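You operate a simulated robot arm through the tools that you are given. There is no shell and no other tool. Be economical: measure what you need, move in short steps, check, and stop when the job is done.

Carry out the task below with a simulated robot arm. There is one attempt and no reset: what you move stays moved.

TASK
Put the jar labelled "D2" from the top of the steel bench on the silver mesh gasket and the jar labelled "D5" on top of the airlock bung there.
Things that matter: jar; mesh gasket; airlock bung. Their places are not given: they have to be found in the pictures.

The check looks at the end state, three seconds after you hand in, the way a careful person would. Anything else that was tipped, shoved, dropped, spilled or broken makes it a failure.

THE ROBOT
A 6-joint arm with a two-finger parallel gripper, fixed in place. Base frame: the origin is at the foot of the arm, x ahead of it, y to its left, z up; the work surface is at about z = 0. Lengths are in m, angles in rad, forces in N, time in s.
With the tool pointing down near the work surface it reaches from about 0.14 to 0.58 m from the base axis. Its first joint turns from -1.152 to 1.152 rad. Payload 2.1 kg.
The tool frame sits at the grasp point between the pads (the TCP): z along the fingers, y along the line on which they close. The tips reach 0.03 m beyond it. The gripper opens to 0.094 m. The fingers are 0.028 m wide and 0.01 m thick; the gripper's body (0.05 by 0.096 m) begins 0.055 m behind the TCP.
Orientation is that of the tool frame in the base frame, as a unit quaternion [w, x, y, z]. With the fingers straight down and closing along the base's y, the tool's x points along the base's -x, its y along +y and its z along -z.

THE INTERFACE
- The arm moves only by the tool step_arm. Its argument "commands" is a list of rows, each a list of 2 entries, a list of its own where there are three numbers: the shift along the tool's x, y, z in m, then the turn, a rotation vector about the tool's x, y, z in rad. In form: [[[x, y, z], [wx, wy, wz]], ...]. A call has 1 to 12 rows; each row is the pose to reach, as a shift and turn from the pose commanded when the call began, along the tool's axes at that moment. "fingers" is the finger opening in m, from 0 to 0.094, set as the call begins (left out, the last holds). Each row takes 0.2 s and may step no farther than 0.05 m and 0.15 rad from the row before; otherwise, or with a gripper value out of range, the whole call is refused. A pose out of reach is approached as far as the arm can. The call stops where the force on the tool passes 40 N (or 10 N more than at its start, if that is more) or the arm is blocked; 0.2 s more then pass. Each finger travels about 0.072 m/s and halts on what it meets, pressing with about 31 N; the grip force reading is that of the motor and also rises with nothing between the fingers. The clock runs only during rows and for 0.2 s after the last one: add rows that repeat a pose to give the fingers time. It gives the time, the measured TCP pose, the force on the tool (base axes), the opening and the grip force at its end, in the units of the frame above (readings bear some noise), and new pictures: "views" is both (left out), scene, wrist or none.
- Cameras (640 x 400 px; columns grow to the right, rows downward): "scene" is fixed at [0.0557, -0.3808, 0.4702]; the picture's right is [0.72, -0.69, 0.00], its down [-0.48, -0.50, -0.72] and it looks along [0.50, 0.52, -0.69] (base axes); focal length 214 px, centre (320, 200). "wrist" rides on the gripper at [-0.037, 0, -0.058] in the tool frame; the picture's right is [0.00, -1.00, 0.00], its down [0.97, 0.00, -0.24] and it looks along [0.24, 0.00, 0.97] (tool axes); focal length 218 px, centre (320, 200).
- measure_at(camera, pixels): for up to 12 pixels [column, row] of the newest picture of that camera ("zoom" is the newest enlarged one), the place [x, y, z] in the base frame of the surface seen there, good to about 0.003 m. The clock stands still meanwhile.
- enlarge(camera, box): a new picture of the part [left, top, right, bottom] of that camera's present view, enlarged. The clock stands still meanwhile.
- sign_off(): hands the job in; it is judged then, once.

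Keep the steps short. Do not move on a guess: measure, check each grasp and each placing, and mend mistakes. In all there are 60 turns and 120 pictures (those below and enlarged ones count). Leave the gripper open and the arm clear of the work at the hand-in unless told otherwise, and finish with a single line.

The tools are called as a command line: name --argument value ..., lists and objects as JSON in quotes. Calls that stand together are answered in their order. step_arm: Moves the arm, as the interface text tells. Its arguments: {"type":"object","properties":{"commands":{"type":"array","items":{"type":"array"}},"fingers":{"type":"number"},"views":{"type":"string","enum":["both","scene","wrist","none"]}},"required":["commands"]} The other tools are called the same way: measure_at (camera, pixels) gives the place of the surface under pixels of a picture; enlarge (camera, box) takes an enlarged picture of a part of a camera's view; sign_off () hands the job in.

At the start:

```text
t: 0.0
tcp_pos: [0.2935, -0.1818, 0.3215]
tcp_rot: [0.0, 0.001, 1.0, 0.0]
ft_force: [0.6, -0.2, 0.6]
grip_width: 0.0939
finger_force: 0.0
```

scene: 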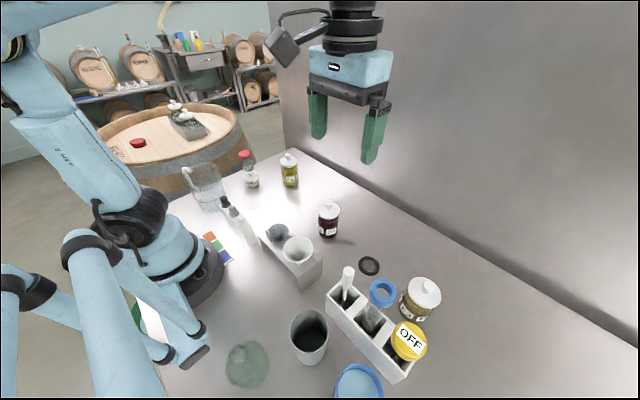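
wrist: 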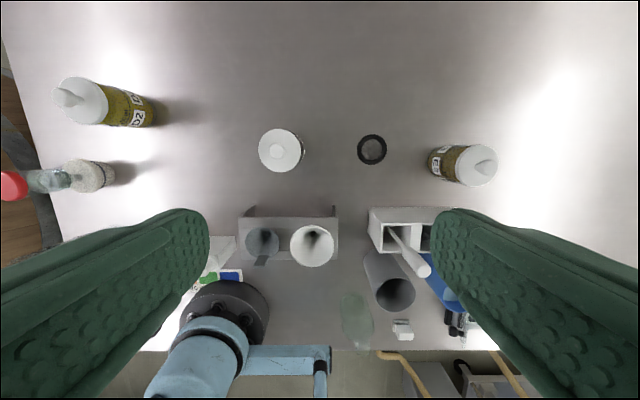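

I see several jars and a dark ring near (369,266) in the scene. I'll enlarge to read the labels.

enlarge --camera "scene" --box '[300, 180, 460, 280]'

enlarge --camera "scene" --box '[320, 240, 480, 400]'

enlarge --camera "scene" --box '[180, 130, 340, 250]'

enlarge --camera "wrist" --box '[220, 110, 520, 360]'

enlarge --camera "scene" --box '[90, 70, 250, 170]'

```text
4.00 times, centred on (380, 230) of scene
```

zoom: 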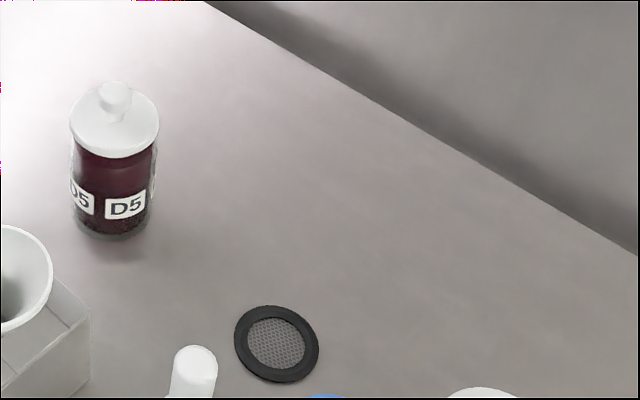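

```text
2.50 times, centred on (400, 320) of scene
```

zoom: 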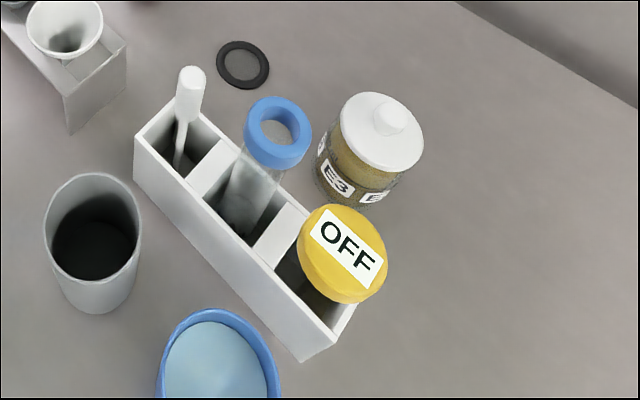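

```text
3.33 times, centred on (260, 190) of scene
```

zoom: 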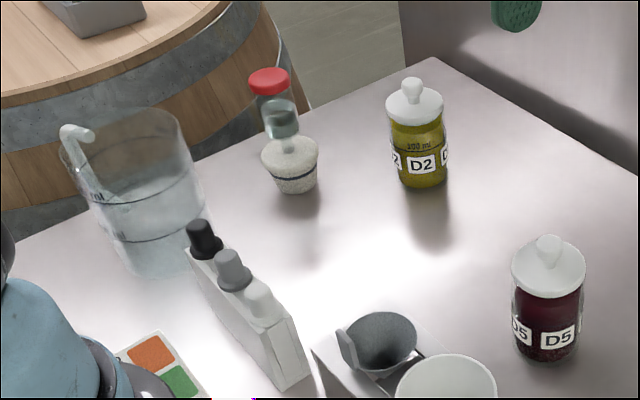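

```text
1.60 times, centred on (370, 235) of wrist
```

zoom: 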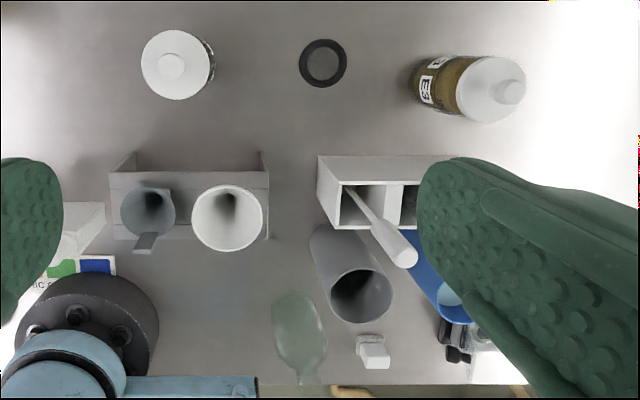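

```text
4.00 times, centred on (170, 120) of scene
```

zoom: 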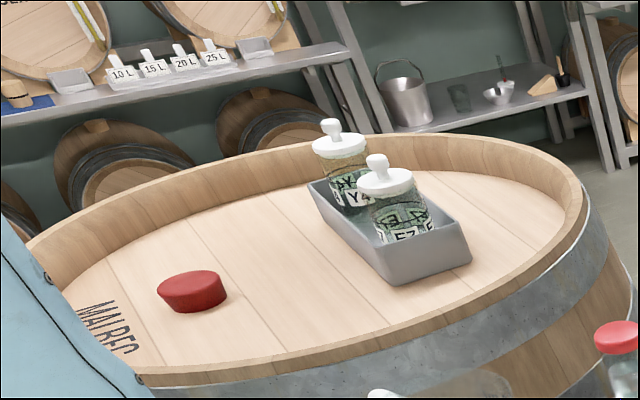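

The D2 jar is at (289,170), D5 at (328,219), and the mesh ring at (369,266). The airlock bung is still unclear, so I'll look closely at the candidates.

enlarge --camera "scene" --box '[225, 140, 275, 200]'

enlarge --camera "scene" --box '[350, 250, 430, 330]'

enlarge --camera "wrist" --box '[0, 50, 200, 250]'

enlarge --camera "scene" --box '[180, 300, 400, 400]'

measure_at --camera "scene" --pixels '[[369, 266], [383, 282], [245, 155], [250, 180], [138, 142], [289, 156], [290, 185], [329, 204], [328, 235], [358, 385], [251, 370], [425, 285]]'

measure_at --camera "wrist" --pixels '[[371, 150], [282, 150], [278, 150], [282, 132], [282, 170], [14, 186], [90, 176], [403, 330], [360, 150], [383, 150], [371, 137], [371, 163]]'

```text
6.67 times, centred on (250, 170) of scene
```

zoom: 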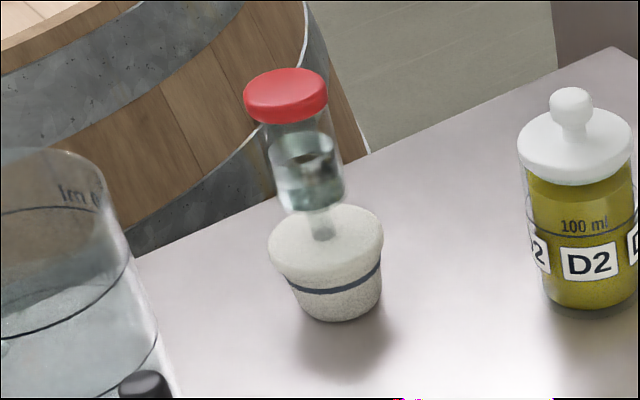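

```text
5.00 times, centred on (390, 290) of scene
```

zoom: 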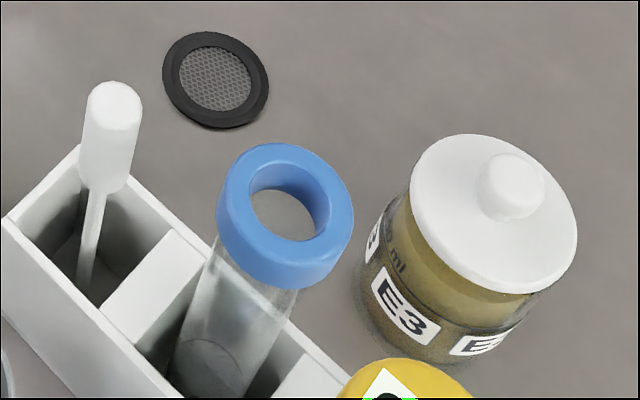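

```text
2.00 times, centred on (100, 150) of wrist
```

zoom: 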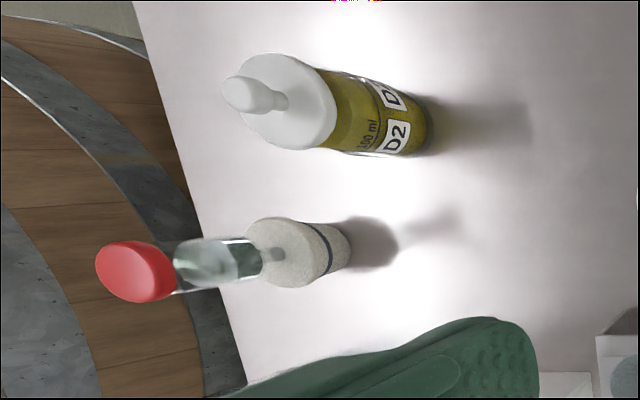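

```text
2.91 times, centred on (290, 350) of scene
```

zoom: 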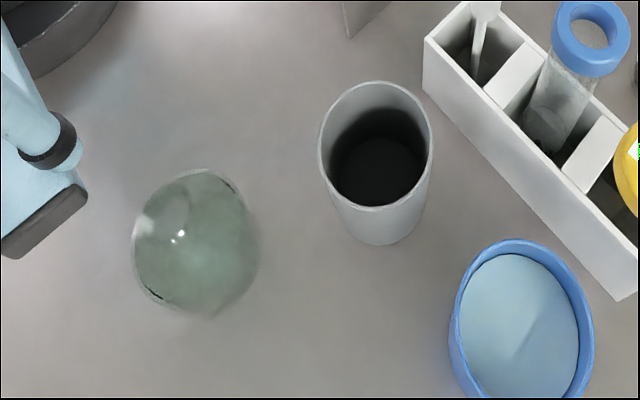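

```text
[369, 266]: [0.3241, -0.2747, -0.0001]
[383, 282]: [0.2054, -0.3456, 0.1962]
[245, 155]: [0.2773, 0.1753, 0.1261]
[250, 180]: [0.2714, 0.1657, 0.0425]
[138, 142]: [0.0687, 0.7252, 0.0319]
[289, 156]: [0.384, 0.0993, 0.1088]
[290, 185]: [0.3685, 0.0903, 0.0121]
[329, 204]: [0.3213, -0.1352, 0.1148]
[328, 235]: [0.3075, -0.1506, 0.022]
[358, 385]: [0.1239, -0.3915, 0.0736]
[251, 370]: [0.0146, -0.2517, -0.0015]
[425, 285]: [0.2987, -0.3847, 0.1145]
```

```text
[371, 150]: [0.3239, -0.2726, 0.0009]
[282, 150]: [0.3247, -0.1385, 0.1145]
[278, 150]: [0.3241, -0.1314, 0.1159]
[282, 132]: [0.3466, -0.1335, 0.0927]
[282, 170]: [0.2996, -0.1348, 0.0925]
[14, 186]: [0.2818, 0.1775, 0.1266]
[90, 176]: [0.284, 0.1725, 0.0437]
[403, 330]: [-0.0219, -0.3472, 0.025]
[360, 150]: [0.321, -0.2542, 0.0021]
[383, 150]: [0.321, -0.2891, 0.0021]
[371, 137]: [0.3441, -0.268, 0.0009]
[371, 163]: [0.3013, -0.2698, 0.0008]
```

The airlock bung is the white bung at (250,175), with a red-capped airlock on it. The cap top is at about (0.28, 0.177, 0.127). The dark ring with silver mesh is at (0.323,-0.272). I'll take D2 first, so I'm moving above it at constant height.

step_arm --commands '[[[-0.012, 0.04, 0], [0, 0, 0]], [[-0.024, 0.08, 0], [0, 0, 0]], [[-0.036, 0.12, 0], [0, 0, 0]], [[-0.048, 0.16, 0], [0, 0, 0]], [[-0.06, 0.2, 0], [0, 0, 0]], [[-0.072, 0.24, 0], [0, 0, 0]], [[-0.084, 0.278, 0], [0, 0, 0]], [[-0.084, 0.278, 0], [0, 0, 0]]]' --fingers 0.094

```text
t: 1.8
tcp_pos: [0.3778, 0.0953, 0.3208]
tcp_rot: [-0.001, 0.001, 1.0, -0.001]
ft_force: [0.1, 0.2, 0.9]
grip_width: 0.0938
finger_force: 0.1
```

scene: 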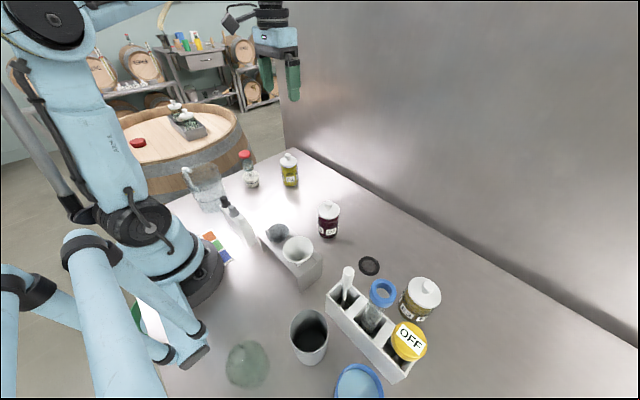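
wrist: 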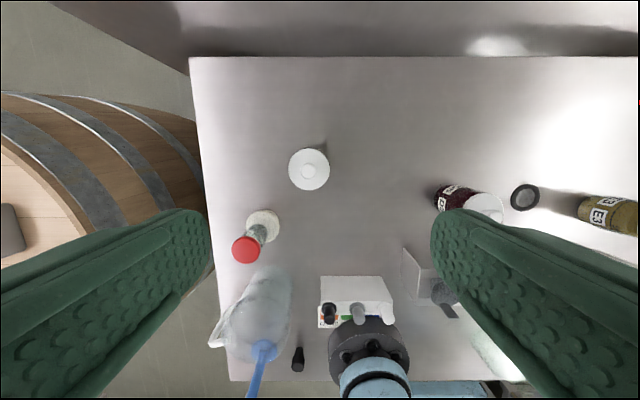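

D2's lid is at (309,170) and the airlock's red cap at (246,249). I'll measure their edges.

measure_at --camera "wrist" --pixels '[[308, 171], [292, 170], [326, 170], [309, 152], [309, 188], [246, 249], [234, 249], [257, 249], [246, 239], [246, 260], [268, 217], [300, 125]]'

enlarge --camera "wrist" --box '[210, 140, 350, 280]'

```text
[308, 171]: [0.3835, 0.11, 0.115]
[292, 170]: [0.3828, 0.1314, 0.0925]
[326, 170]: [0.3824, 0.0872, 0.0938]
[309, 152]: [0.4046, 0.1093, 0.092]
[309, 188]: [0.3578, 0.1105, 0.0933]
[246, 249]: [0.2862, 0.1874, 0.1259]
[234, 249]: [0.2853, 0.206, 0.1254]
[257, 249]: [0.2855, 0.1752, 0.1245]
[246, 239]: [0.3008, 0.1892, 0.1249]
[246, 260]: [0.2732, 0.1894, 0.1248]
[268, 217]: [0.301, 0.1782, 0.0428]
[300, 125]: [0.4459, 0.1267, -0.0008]
```

```text
2.86 times, centred on (280, 210) of wrist
```

zoom: 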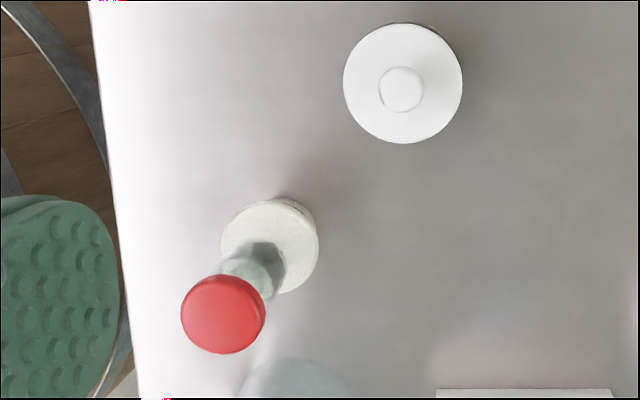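

D2's centre is about (0.382,0.1095), its lid is 0.046 wide, and the knob top is at 0.115. I'll centre over it and go down partway.

step_arm --commands '[[[-0.0042, 0.0142, 0.0], [0, 0, 0]], [[-0.0042, 0.0142, 0.04], [0, 0, 0]], [[-0.0042, 0.0142, 0.08], [0, 0, 0]], [[-0.0042, 0.0142, 0.12], [0, 0, 0]], [[-0.0042, 0.0142, 0.12], [0, 0, 0]]]' --views "wrist"

```text
t: 3.0
tcp_pos: [0.3828, 0.1085, 0.2]
tcp_rot: [-0.001, 0.0, 1.0, -0.001]
ft_force: [0.8, -0.2, -0.3]
grip_width: 0.0942
finger_force: 0.0
```

wrist: 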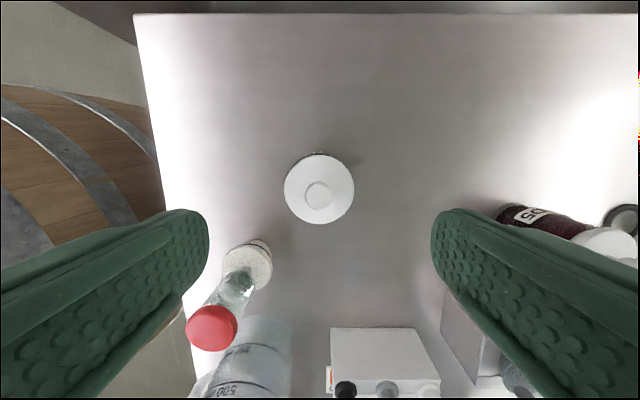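

The lid is centred at column 319. I'll measure its x position.

measure_at --camera "wrist" --pixels '[[286, 188], [352, 188], [319, 156], [319, 221], [319, 195], [213, 328]]'

```text
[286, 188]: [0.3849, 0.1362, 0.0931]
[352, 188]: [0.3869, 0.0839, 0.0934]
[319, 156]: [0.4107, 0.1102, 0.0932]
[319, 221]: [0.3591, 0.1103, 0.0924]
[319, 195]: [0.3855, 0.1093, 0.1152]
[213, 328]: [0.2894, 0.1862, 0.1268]
```

The centre is (0.385,0.110). I'll correct by 2 mm and go down to z ≈ 0.07, which keeps the palm above the knob.

step_arm --commands '[[[-0.0022, 0.001, 0.035], [0, 0, 0]], [[-0.0022, 0.001, 0.07], [0, 0, 0]], [[-0.0022, 0.001, 0.1], [0, 0, 0]], [[-0.0022, 0.001, 0.12], [0, 0, 0]], [[-0.0022, 0.001, 0.13], [0, 0, 0]], [[-0.0022, 0.001, 0.13], [0, 0, 0]]]'

```text
t: 4.4
tcp_pos: [0.3851, 0.1095, 0.0705]
tcp_rot: [0.0, 0.0, 1.0, -0.001]
ft_force: [-0.3, 0.0, 0.2]
grip_width: 0.0941
finger_force: 0.1
```

scene: 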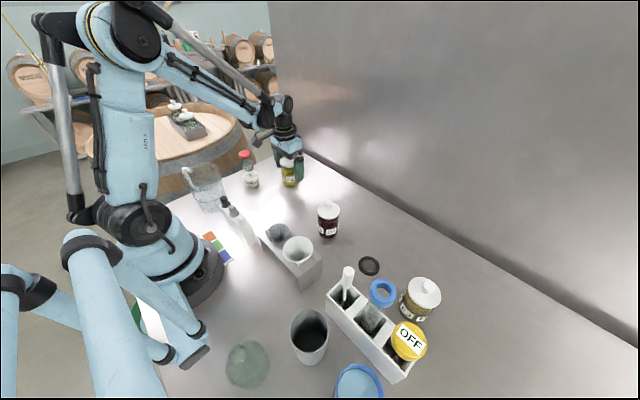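
wrist: 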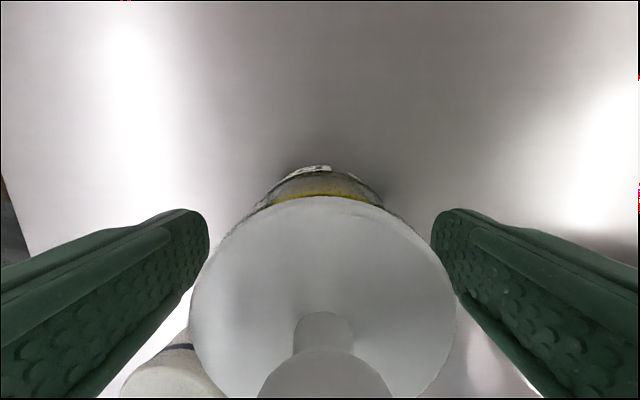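

The jar is centred between the fingers, so I'll close and hold.

step_arm --commands '[[[0, 0, 0], [0, 0, 0]], [[0, 0, 0], [0, 0, 0]], [[0, 0, 0], [0, 0, 0]], [[0, 0, 0], [0, 0, 0]]]' --fingers 0.03 --views "wrist"

```text
t: 5.4
tcp_pos: [0.3848, 0.1105, 0.0699]
tcp_rot: [0.0, 0.0, 1.0, -0.001]
ft_force: [0.6, -0.4, 0.1]
grip_width: 0.0546
finger_force: 31.2
```

wrist: 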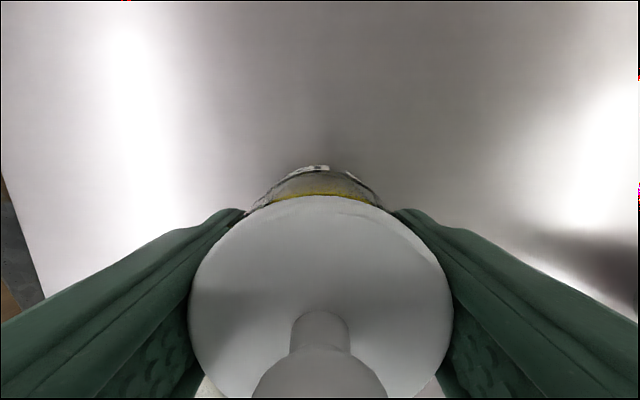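

It's gripped at 0.0546 wide with 31 N. I'll lift straight up.

step_arm --commands '[[[0, 0, -0.015], [0, 0, 0]], [[0, 0, -0.045], [0, 0, 0]], [[0, 0, -0.08], [0, 0, 0]], [[0, 0, -0.115], [0, 0, 0]], [[0, 0, -0.15], [0, 0, 0]], [[0, 0, -0.17], [0, 0, 0]], [[0, 0, -0.17], [0, 0, 0]]]'

```text
t: 7.0
tcp_pos: [0.3848, 0.1116, 0.2415]
tcp_rot: [0.0, 0.0, 1.0, -0.001]
ft_force: [0.6, -0.2, 0.1]
grip_width: 0.0301
finger_force: 0.1
```

scene: 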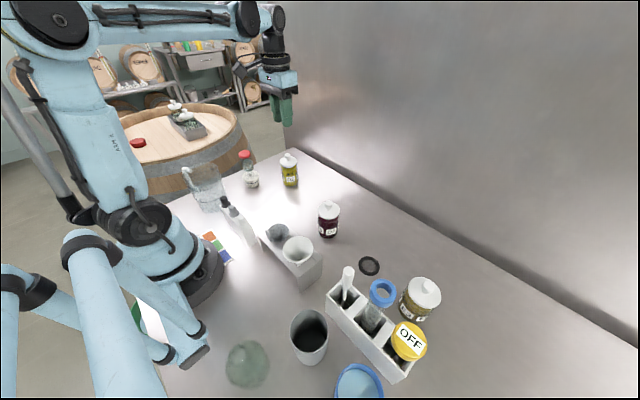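
wrist: 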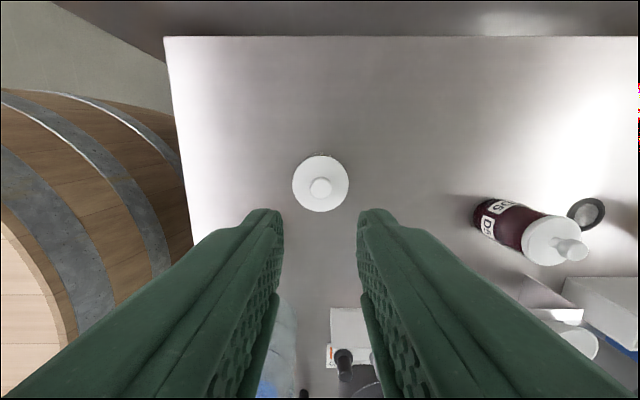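

The fingers are now at 0.030 and the jar stayed on the bench, still upright, so the grip slipped. I'll look at the jar's shape before trying again.

enlarge --camera "scene" --box '[270, 145, 310, 195]'

enlarge --camera "wrist" --box '[270, 130, 370, 230]'

measure_at --camera "wrist" --pixels '[[320, 188], [294, 183], [347, 183], [320, 158], [320, 211]]'

measure_at --camera "scene" --pixels '[[289, 168], [290, 171], [290, 175], [290, 180], [290, 184], [290, 187], [283, 178], [297, 178]]'

```text
8.00 times, centred on (290, 170) of scene
```

zoom: 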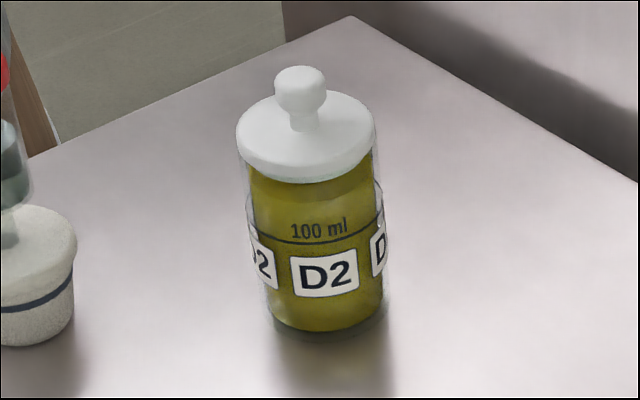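

```text
4.00 times, centred on (320, 180) of wrist
```

zoom: 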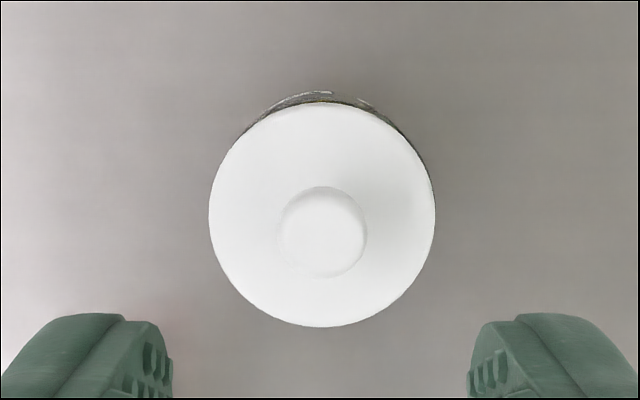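

```text
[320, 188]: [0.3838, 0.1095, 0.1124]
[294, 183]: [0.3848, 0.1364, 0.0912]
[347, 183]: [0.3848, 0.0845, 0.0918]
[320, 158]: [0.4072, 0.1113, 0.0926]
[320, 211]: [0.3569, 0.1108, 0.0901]
```

```text
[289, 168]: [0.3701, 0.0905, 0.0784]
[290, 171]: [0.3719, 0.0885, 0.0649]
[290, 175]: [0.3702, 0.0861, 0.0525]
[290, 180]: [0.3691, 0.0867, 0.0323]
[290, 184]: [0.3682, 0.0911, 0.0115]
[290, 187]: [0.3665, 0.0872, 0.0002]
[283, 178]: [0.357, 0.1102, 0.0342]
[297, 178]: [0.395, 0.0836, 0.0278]
```

The jar is undisturbed at (0.3845,0.110). I'll reopen, go slightly deeper to z 0.064, grip harder with a full-close command, and lift very slowly while watching the load.

step_arm --commands '[[[0, 0, 0], [0, 0, 0]], [[0, 0, 0], [0, 0, 0]], [[0, 0, 0], [0, 0, 0]], [[0, 0, 0.04], [0, 0, 0]], [[0, 0, 0.08], [0, 0, 0]], [[0, 0, 0.12], [0, 0, 0]], [[0, 0, 0.15], [0, 0, 0]], [[0, 0, 0.165], [0, 0, 0]], [[0, 0, 0.171], [0, 0, 0]], [[0, 0, 0.176], [0, 0, 0]], [[0, 0, 0.176], [0, 0, 0]]]' --fingers 0.094 --views "scene"

enlarge --camera "scene" --box '[260, 130, 320, 200]'

```text
t: 9.4
tcp_pos: [0.3843, 0.1107, 0.0646]
tcp_rot: [0.0, 0.0, 1.0, 0.0]
ft_force: [-0.4, 0.1, 0.8]
grip_width: 0.0941
finger_force: 0.0
```

scene: 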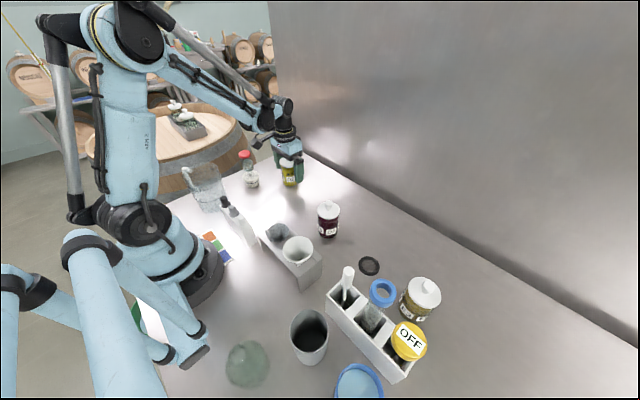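

```text
5.71 times, centred on (290, 165) of scene
```

zoom: 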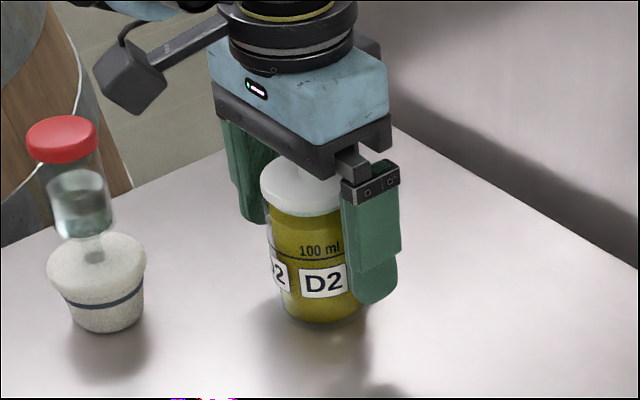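

The fingers now straddle the jar well. I'll close fully, then lift slowly by 6 mm.

step_arm --commands '[[[0, 0, 0], [0, 0, 0]], [[0, 0, 0], [0, 0, 0]], [[0, 0, 0], [0, 0, 0]], [[0, 0, 0], [0, 0, 0]], [[0, 0, 0], [0, 0, 0]], [[0, 0, -0.001], [0, 0, 0]], [[0, 0, -0.002], [0, 0, 0]], [[0, 0, -0.003], [0, 0, 0]], [[0, 0, -0.004], [0, 0, 0]], [[0, 0, -0.006], [0, 0, 0]], [[0, 0, -0.006], [0, 0, 0]]]' --fingers 0.0 --views "scene"

enlarge --camera "scene" --box '[260, 130, 320, 200]'

```text
t: 11.8
tcp_pos: [0.3855, 0.1104, 0.0712]
tcp_rot: [0.0, 0.0, 1.0, -0.001]
ft_force: [0.0, -0.4, -2.7]
grip_width: 0.054
finger_force: 31.1
```

scene: 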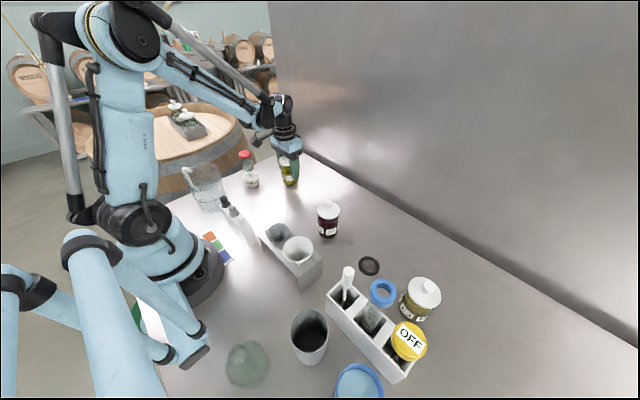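

```text
5.71 times, centred on (290, 165) of scene
```

zoom: 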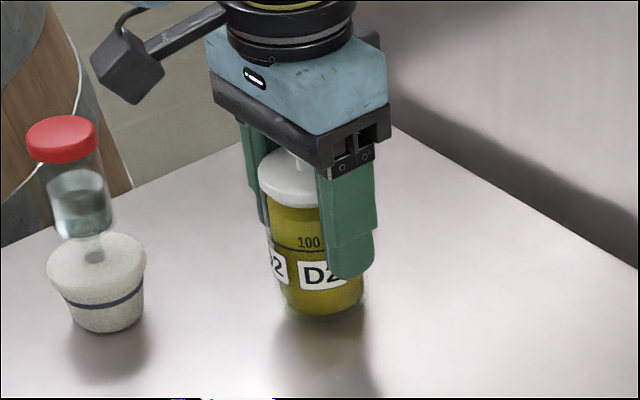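

The force is now −2.7 N, so the jar's weight is carried. I'll keep raising it slowly by another 2 cm and check that it doesn't slip.

step_arm --commands '[[[0, 0, -0.001], [0, 0, 0]], [[0, 0, -0.002], [0, 0, 0]], [[0, 0, -0.004], [0, 0, 0]], [[0, 0, -0.006], [0, 0, 0]], [[0, 0, -0.008], [0, 0, 0]], [[0, 0, -0.01], [0, 0, 0]], [[0, 0, -0.012], [0, 0, 0]], [[0, 0, -0.014], [0, 0, 0]], [[0, 0, -0.016], [0, 0, 0]], [[0, 0, -0.018], [0, 0, 0]], [[0, 0, -0.019], [0, 0, 0]], [[0, 0, -0.02], [0, 0, 0]]]' --views "scene"

enlarge --camera "scene" --box '[260, 130, 320, 200]'

```text
t: 14.4
tcp_pos: [0.3843, 0.1114, 0.0902]
tcp_rot: [0.0, 0.0, 1.0, -0.001]
ft_force: [0.6, 0.4, -2.3]
grip_width: 0.0541
finger_force: 31.0
```

scene: 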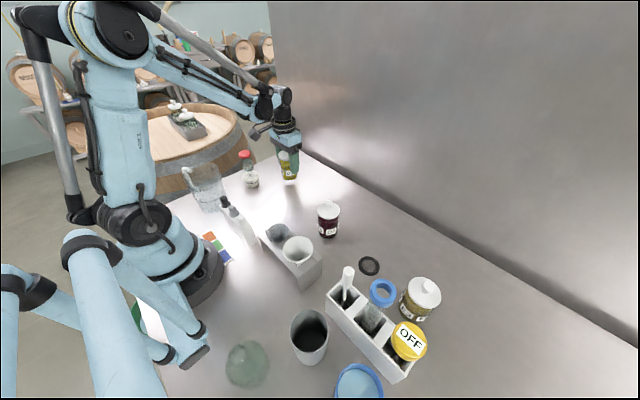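

```text
5.71 times, centred on (290, 165) of scene
```

zoom: 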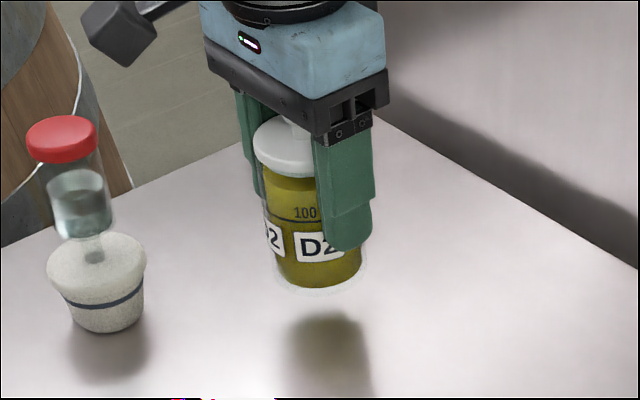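

Held firmly, with the jar bottom clear and its shadow detached. I'll keep lifting gently to z ≈ 0.21.

step_arm --commands '[[[0, 0, -0.003], [0, 0, 0]], [[0, 0, -0.008], [0, 0, 0]], [[0, 0, -0.016], [0, 0, 0]], [[0, 0, -0.027], [0, 0, 0]], [[0, 0, -0.04], [0, 0, 0]], [[0, 0, -0.054], [0, 0, 0]], [[0, 0, -0.068], [0, 0, 0]], [[0, 0, -0.082], [0, 0, 0]], [[0, 0, -0.095], [0, 0, 0]], [[0, 0, -0.106], [0, 0, 0]], [[0, 0, -0.114], [0, 0, 0]], [[0, 0, -0.12], [0, 0, 0]]]' --views "scene"

enlarge --camera "scene" --box '[250, 80, 320, 200]'

```text
t: 17.0
tcp_pos: [0.3845, 0.1108, 0.211]
tcp_rot: [0.0, 0.0, 1.0, -0.001]
ft_force: [1.0, -1.2, -3.9]
grip_width: 0.054
finger_force: 31.3
```

scene: 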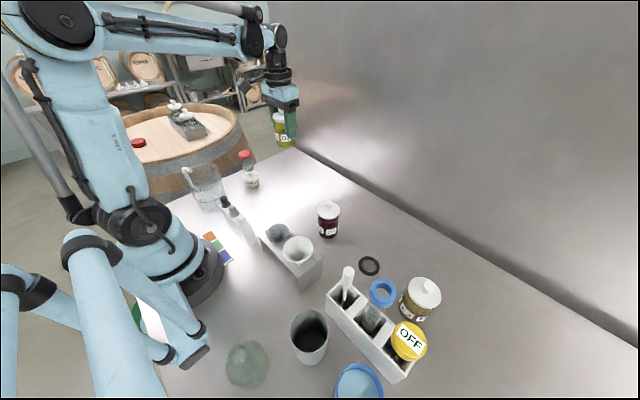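

```text
3.33 times, centred on (285, 140) of scene
```

zoom: 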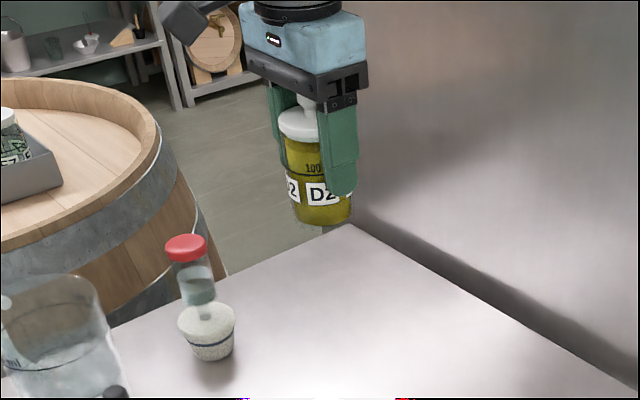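

The grip is stable. I'll carry D2 toward the gasket, first half.

step_arm --commands '[[[0, -0.005, 0], [0, 0, 0]], [[0, -0.015, 0], [0, 0, 0]], [[0, -0.03, 0], [0, 0, 0]], [[0, -0.05, 0], [0, 0, 0]], [[0, -0.075, 0], [0, 0, 0]], [[0, -0.102, 0], [0, 0, 0]], [[0, -0.13, 0], [0, 0, 0]], [[0, -0.158, 0], [0, 0, 0]], [[0, -0.184, 0], [0, 0, 0]], [[0, -0.206, 0], [0, 0, 0]], [[0, -0.222, 0], [0, 0, 0]], [[0, -0.23, 0], [0, 0, 0]]]' --views "none"

step_arm --commands '[[[0, -0.005, 0], [0, 0, 0]], [[0.002, -0.015, 0], [0, 0, 0]], [[0.006, -0.03, 0], [0, 0, 0]], [[0.012, -0.048, 0], [0, 0, 0]], [[0.02, -0.068, 0], [0, 0, 0]], [[0.029, -0.088, 0], [0, 0, 0]], [[0.038, -0.108, 0], [0, 0, 0]], [[0.046, -0.126, 0], [0, 0, 0]], [[0.053, -0.14, 0], [0, 0, 0]], [[0.058, -0.149, 0], [0, 0, 0]], [[0.06, -0.153, 0], [0, 0, 0]], [[0.06, -0.153, 0], [0, 0, 0]]]' --views "both"

```text
t: 19.6
tcp_pos: [0.3852, -0.1191, 0.2109]
tcp_rot: [0.0, 0.0, 1.0, -0.001]
ft_force: [0.9, 0.0, -2.2]
grip_width: 0.0539
finger_force: 31.3
```

```text
t: 22.2
tcp_pos: [0.3241, -0.2725, 0.2108]
tcp_rot: [-0.001, 0.0, 1.0, -0.002]
ft_force: [0.1, 0.1, -2.2]
grip_width: 0.0542
finger_force: 30.2
```

scene: 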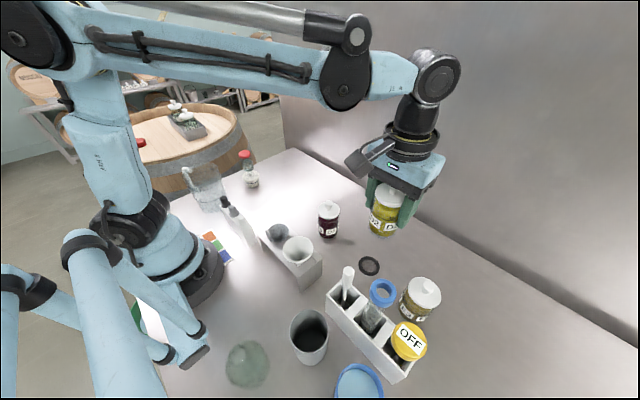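
wrist: 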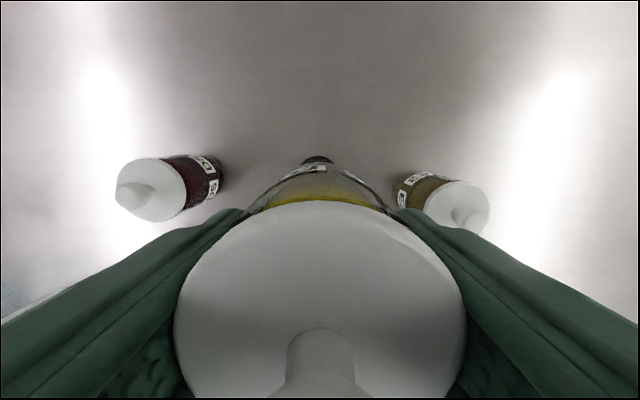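

Over the gasket now. I'll measure the gasket edges and the held jar's bottom and neighbours in the scene.

enlarge --camera "scene" --box '[330, 160, 450, 290]'

measure_at --camera "scene" --pixels '[[369, 266], [361, 259], [378, 273], [360, 269], [378, 263], [383, 235], [384, 226]]'

```text
3.08 times, centred on (390, 225) of scene
```

zoom: 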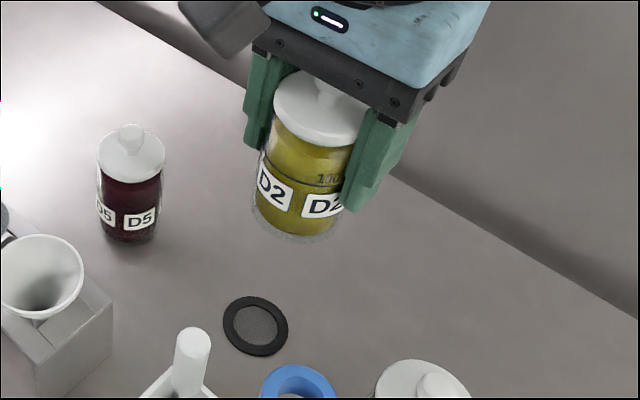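

```text
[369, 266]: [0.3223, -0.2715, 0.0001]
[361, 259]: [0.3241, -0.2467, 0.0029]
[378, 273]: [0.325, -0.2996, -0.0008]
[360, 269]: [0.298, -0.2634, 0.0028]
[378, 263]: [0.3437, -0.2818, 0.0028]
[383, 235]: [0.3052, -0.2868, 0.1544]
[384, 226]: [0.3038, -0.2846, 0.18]
```

The gasket centre is about (0.3225,-0.272), about 3 mm thick. I'll lower to just above it.

step_arm --commands '[[[0.0015, 0.0005, 0.004], [0, 0, 0]], [[0.0015, 0.0005, 0.012], [0, 0, 0]], [[0.0015, 0.0005, 0.024], [0, 0, 0]], [[0.0015, 0.0005, 0.04], [0, 0, 0]], [[0.0015, 0.0005, 0.058], [0, 0, 0]], [[0.0015, 0.0005, 0.076], [0, 0, 0]], [[0.0015, 0.0005, 0.094], [0, 0, 0]], [[0.0015, 0.0005, 0.108], [0, 0, 0]], [[0.0015, 0.0005, 0.119], [0, 0, 0]], [[0.0015, 0.0005, 0.127], [0, 0, 0]], [[0.0015, 0.0005, 0.132], [0, 0, 0]], [[0.0015, 0.0005, 0.134], [0, 0, 0]]]' --views "scene"

enlarge --camera "scene" --box '[320, 180, 440, 290]'

```text
t: 24.8
tcp_pos: [0.3231, -0.2712, 0.0788]
tcp_rot: [0.0, 0.0, 1.0, -0.001]
ft_force: [-1.1, 0.1, -3.5]
grip_width: 0.0539
finger_force: 30.8
```

scene: 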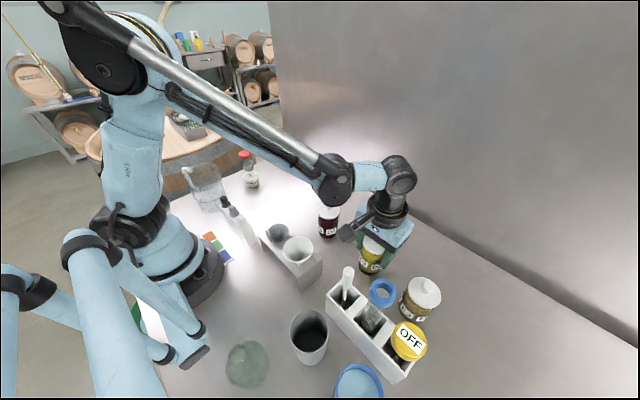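

```text
3.64 times, centred on (380, 235) of scene
```

zoom: 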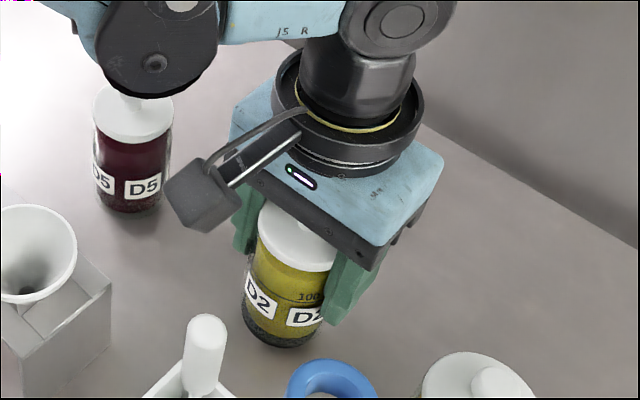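

The jar is hovering about 1 cm above the gasket. I'll lower in 1–1.5 mm steps and watch the force.

step_arm --commands '[[[0, 0, 0.0015], [0, 0, 0]], [[0, 0, 0.003], [0, 0, 0]], [[0, 0, 0.0045], [0, 0, 0]], [[0, 0, 0.006], [0, 0, 0]], [[0, 0, 0.007], [0, 0, 0]], [[0, 0, 0.008], [0, 0, 0]], [[0, 0, 0.009], [0, 0, 0]], [[0, 0, 0.009], [0, 0, 0]]]' --views "none"

```text
t: 26.6
tcp_pos: [0.3228, -0.2719, 0.0678]
tcp_rot: [0.0, 0.0, 1.0, -0.001]
ft_force: [0.3, 0.2, -1.9]
grip_width: 0.0539
finger_force: 31.3
```

Still carrying the weight (−1.9 N), so I'll lower a little more.

step_arm --commands '[[[0, 0, 0.0007], [0, 0, 0]], [[0, 0, 0.0014], [0, 0, 0]], [[0, 0, 0.002], [0, 0, 0]], [[0, 0, 0.002], [0, 0, 0]]]' --views "scene"

enlarge --camera "scene" --box '[320, 180, 440, 290]'

```text
t: 27.6
tcp_pos: [0.3228, -0.2722, 0.0676]
tcp_rot: [0.0, 0.0, 1.0, -0.001]
ft_force: [0.0, 0.4, 22.4]
grip_width: 0.0542
finger_force: 31.1
```

scene: 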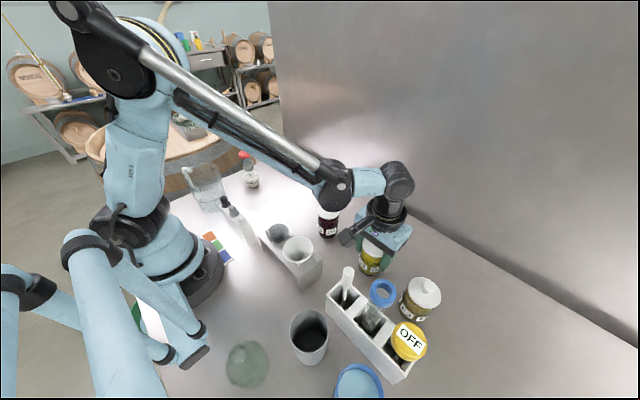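

```text
3.64 times, centred on (380, 235) of scene
```

zoom: 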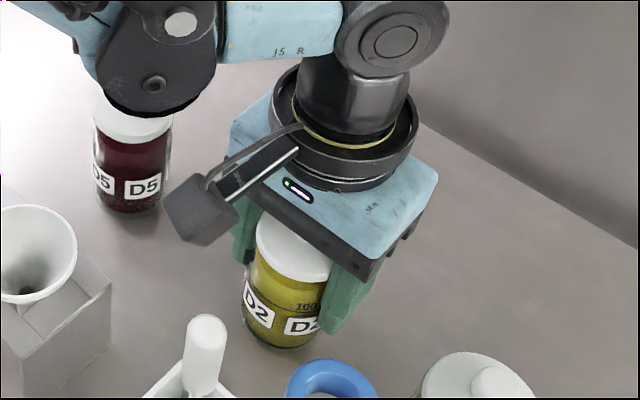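

Seated, with contact at +22 N. I'll relax 1.7 mm to unload, then open.

step_arm --commands '[[[0, 0, -0.001], [0, 0, 0]], [[0, 0, -0.0017], [0, 0, 0]], [[0, 0, -0.0017], [0, 0, 0]]]' --views "none"

step_arm --commands '[[[0, 0, 0], [0, 0, 0]], [[0, 0, 0], [0, 0, 0]], [[0, 0, 0], [0, 0, 0]], [[0, 0, 0], [0, 0, 0]]]' --fingers 0.088 --views "wrist"

```text
t: 28.4
tcp_pos: [0.3229, -0.2721, 0.0694]
tcp_rot: [0.0, 0.0, 1.0, -0.001]
ft_force: [0.2, -0.2, -1.4]
grip_width: 0.0539
finger_force: 31.1
```

```text
t: 29.4
tcp_pos: [0.3235, -0.2715, 0.0681]
tcp_rot: [0.0, 0.0, 1.0, 0.0]
ft_force: [-0.2, 0.4, 0.4]
grip_width: 0.088
finger_force: 0.0
```

wrist: 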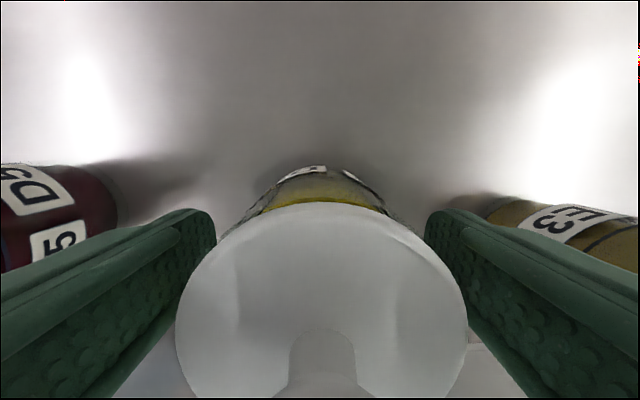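

Released. I'll rise straight up to z ≈ 0.25.

step_arm --commands '[[[0, 0, -0.01], [0, 0, 0]], [[0, 0, -0.03], [0, 0, 0]], [[0, 0, -0.06], [0, 0, 0]], [[0, 0, -0.1], [0, 0, 0]], [[0, 0, -0.14], [0, 0, 0]], [[0, 0, -0.18], [0, 0, 0]], [[0, 0, -0.18], [0, 0, 0]]]'

enlarge --camera "scene" --box '[310, 190, 440, 290]'

```text
t: 31.0
tcp_pos: [0.3239, -0.2723, 0.2486]
tcp_rot: [0.001, 0.0, 1.0, -0.001]
ft_force: [-0.9, -0.5, 0.9]
grip_width: 0.0878
finger_force: 0.0
```

scene: 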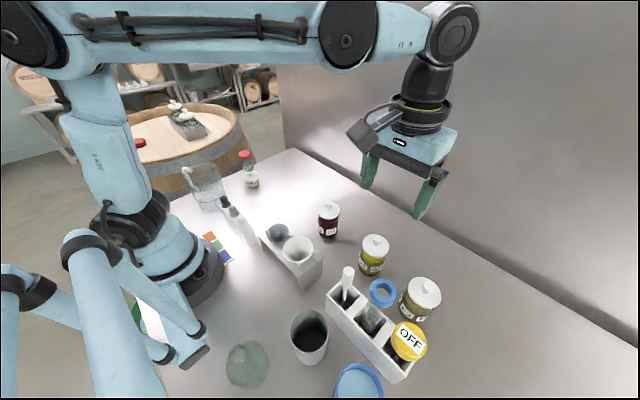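
wrist: 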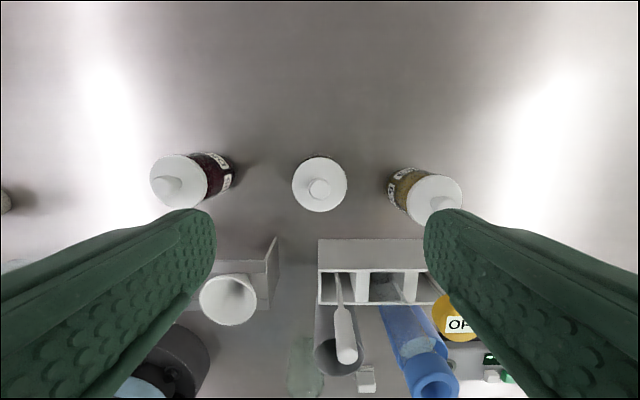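

```text
4.00 times, centred on (375, 240) of scene
```

zoom: 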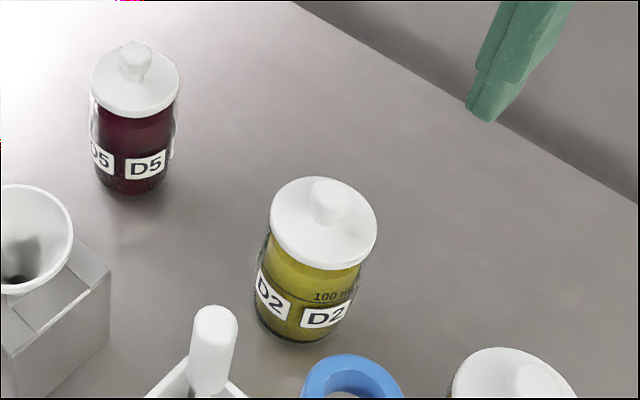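

D2 stands upright on the gasket, hiding it completely. Next I'll move above D5 at about (0.324,-0.134).

step_arm --commands '[[[0, 0.035, 0], [0, 0, 0]], [[0, 0.075, 0], [0, 0, 0]], [[0, 0.115, 0], [0, 0, 0]], [[0, 0.138, 0], [0, 0, 0]], [[0, 0.138, 0.04], [0, 0, 0]], [[0, 0.138, 0.05], [0, 0, 0]], [[0, 0.138, 0.05], [0, 0, 0]]]' --fingers 0.094 --views "wrist"

enlarge --camera "wrist" --box '[260, 120, 380, 240]'

```text
t: 32.6
tcp_pos: [0.3241, -0.1336, 0.1965]
tcp_rot: [0.0, 0.0, 1.0, -0.001]
ft_force: [0.2, 0.4, 0.0]
grip_width: 0.0939
finger_force: 0.2
```

wrist: 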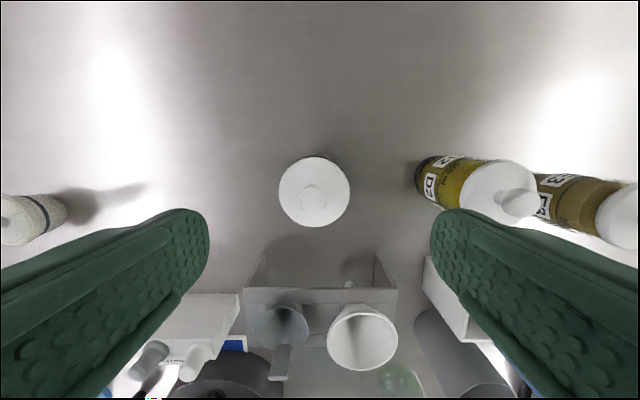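

```text
3.33 times, centred on (320, 180) of wrist
```

zoom: 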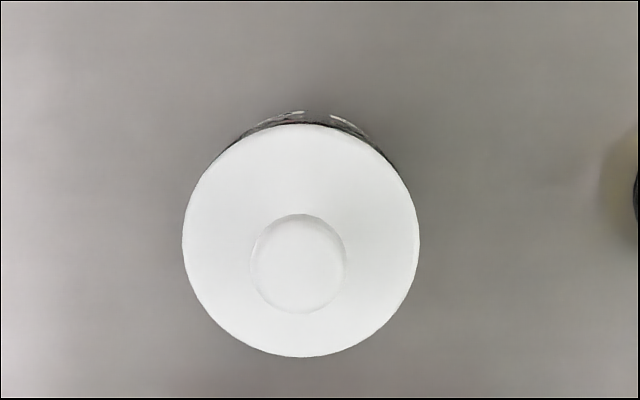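

measure_at --camera "zoom" --pixels '[[190, 240], [412, 240], [301, 132], [301, 350], [298, 262]]'

```text
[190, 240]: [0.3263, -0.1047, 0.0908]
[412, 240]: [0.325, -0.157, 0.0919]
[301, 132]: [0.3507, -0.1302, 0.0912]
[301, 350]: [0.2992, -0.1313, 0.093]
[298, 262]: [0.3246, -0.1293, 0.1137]
```

D5's centre is (0.325,-0.1303). I'll correct and go down to z 0.0645, the same as for D2.

step_arm --commands '[[[-0.001, 0.0034, 0.0], [0, 0, 0]], [[-0.001, 0.0034, 0.04], [0, 0, 0]], [[-0.001, 0.0034, 0.08], [0, 0, 0]], [[-0.001, 0.0034, 0.11], [0, 0, 0]], [[-0.001, 0.0034, 0.124], [0, 0, 0]], [[-0.001, 0.0034, 0.1325], [0, 0, 0]], [[-0.001, 0.0034, 0.1325], [0, 0, 0]]]' --views "both"

```text
t: 34.2
tcp_pos: [0.3242, -0.1302, 0.0656]
tcp_rot: [0.001, 0.0, 1.0, -0.001]
ft_force: [0.6, -0.6, 0.6]
grip_width: 0.094
finger_force: 0.1
```

scene: 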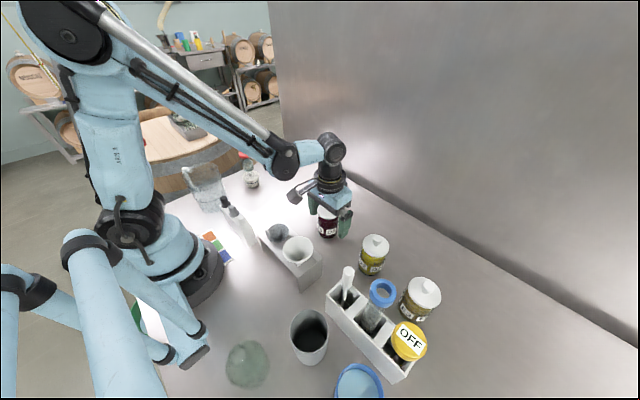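
wrist: 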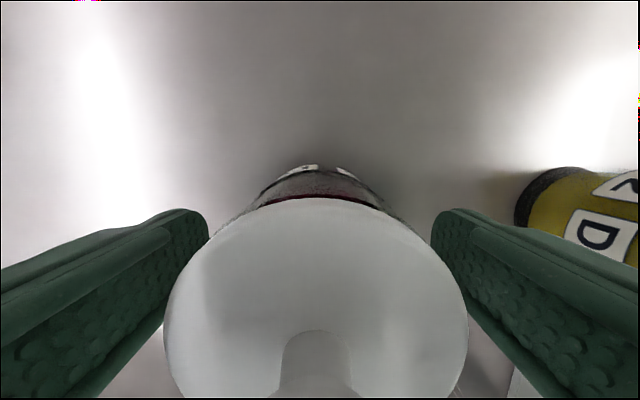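

Centred. I'll close, then lift slowly by 6 mm.

step_arm --commands '[[[0, 0, 0], [0, 0, 0]], [[0, 0, 0], [0, 0, 0]], [[0, 0, 0], [0, 0, 0]], [[0, 0, 0], [0, 0, 0]], [[0, 0, 0], [0, 0, 0]], [[0, 0, -0.001], [0, 0, 0]], [[0, 0, -0.002], [0, 0, 0]], [[0, 0, -0.003], [0, 0, 0]], [[0, 0, -0.004], [0, 0, 0]], [[0, 0, -0.006], [0, 0, 0]], [[0, 0, -0.006], [0, 0, 0]]]' --fingers 0.0 --views "none"

step_arm --commands '[[[0, 0, -0.001], [0, 0, 0]], [[0, 0, -0.002], [0, 0, 0]], [[0, 0, -0.004], [0, 0, 0]], [[0, 0, -0.006], [0, 0, 0]], [[0, 0, -0.009], [0, 0, 0]], [[0, 0, -0.012], [0, 0, 0]], [[0, 0, -0.016], [0, 0, 0]], [[0, 0, -0.02], [0, 0, 0]], [[0, 0, -0.024], [0, 0, 0]], [[0, 0, -0.027], [0, 0, 0]], [[0, 0, -0.029], [0, 0, 0]], [[0, 0, -0.03], [0, 0, 0]]]' --views "scene"

enlarge --camera "scene" --box '[280, 150, 380, 260]'

```text
t: 36.6
tcp_pos: [0.3231, -0.1302, 0.0719]
tcp_rot: [0.0, 0.0, 1.0, 0.0]
ft_force: [-0.4, -0.3, -2.3]
grip_width: 0.0557
finger_force: 30.6
```

```text
t: 39.2
tcp_pos: [0.3238, -0.1304, 0.1026]
tcp_rot: [0.0, 0.0, 1.0, -0.001]
ft_force: [0.4, -0.2, -3.3]
grip_width: 0.0558
finger_force: 31.5
```

scene: 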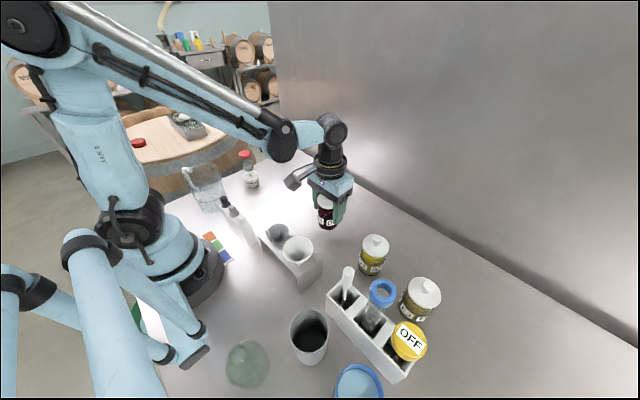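

```text
3.64 times, centred on (330, 205) of scene
```

zoom: 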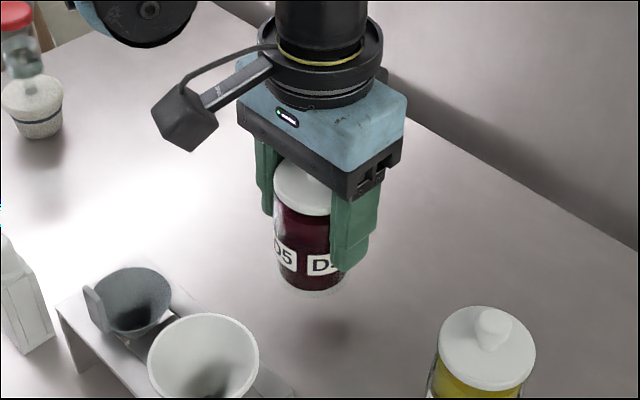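

D5 is held. I'll measure the airlock cap precisely from the scene before carrying it there.

enlarge --camera "scene" --box '[230, 140, 270, 195]'

```text
7.27 times, centred on (250, 168) of scene
```

zoom: 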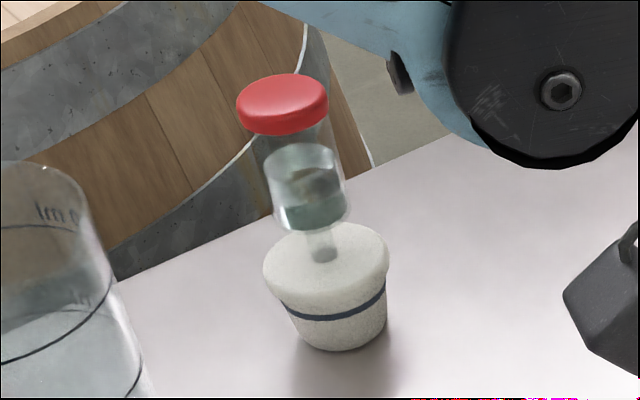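

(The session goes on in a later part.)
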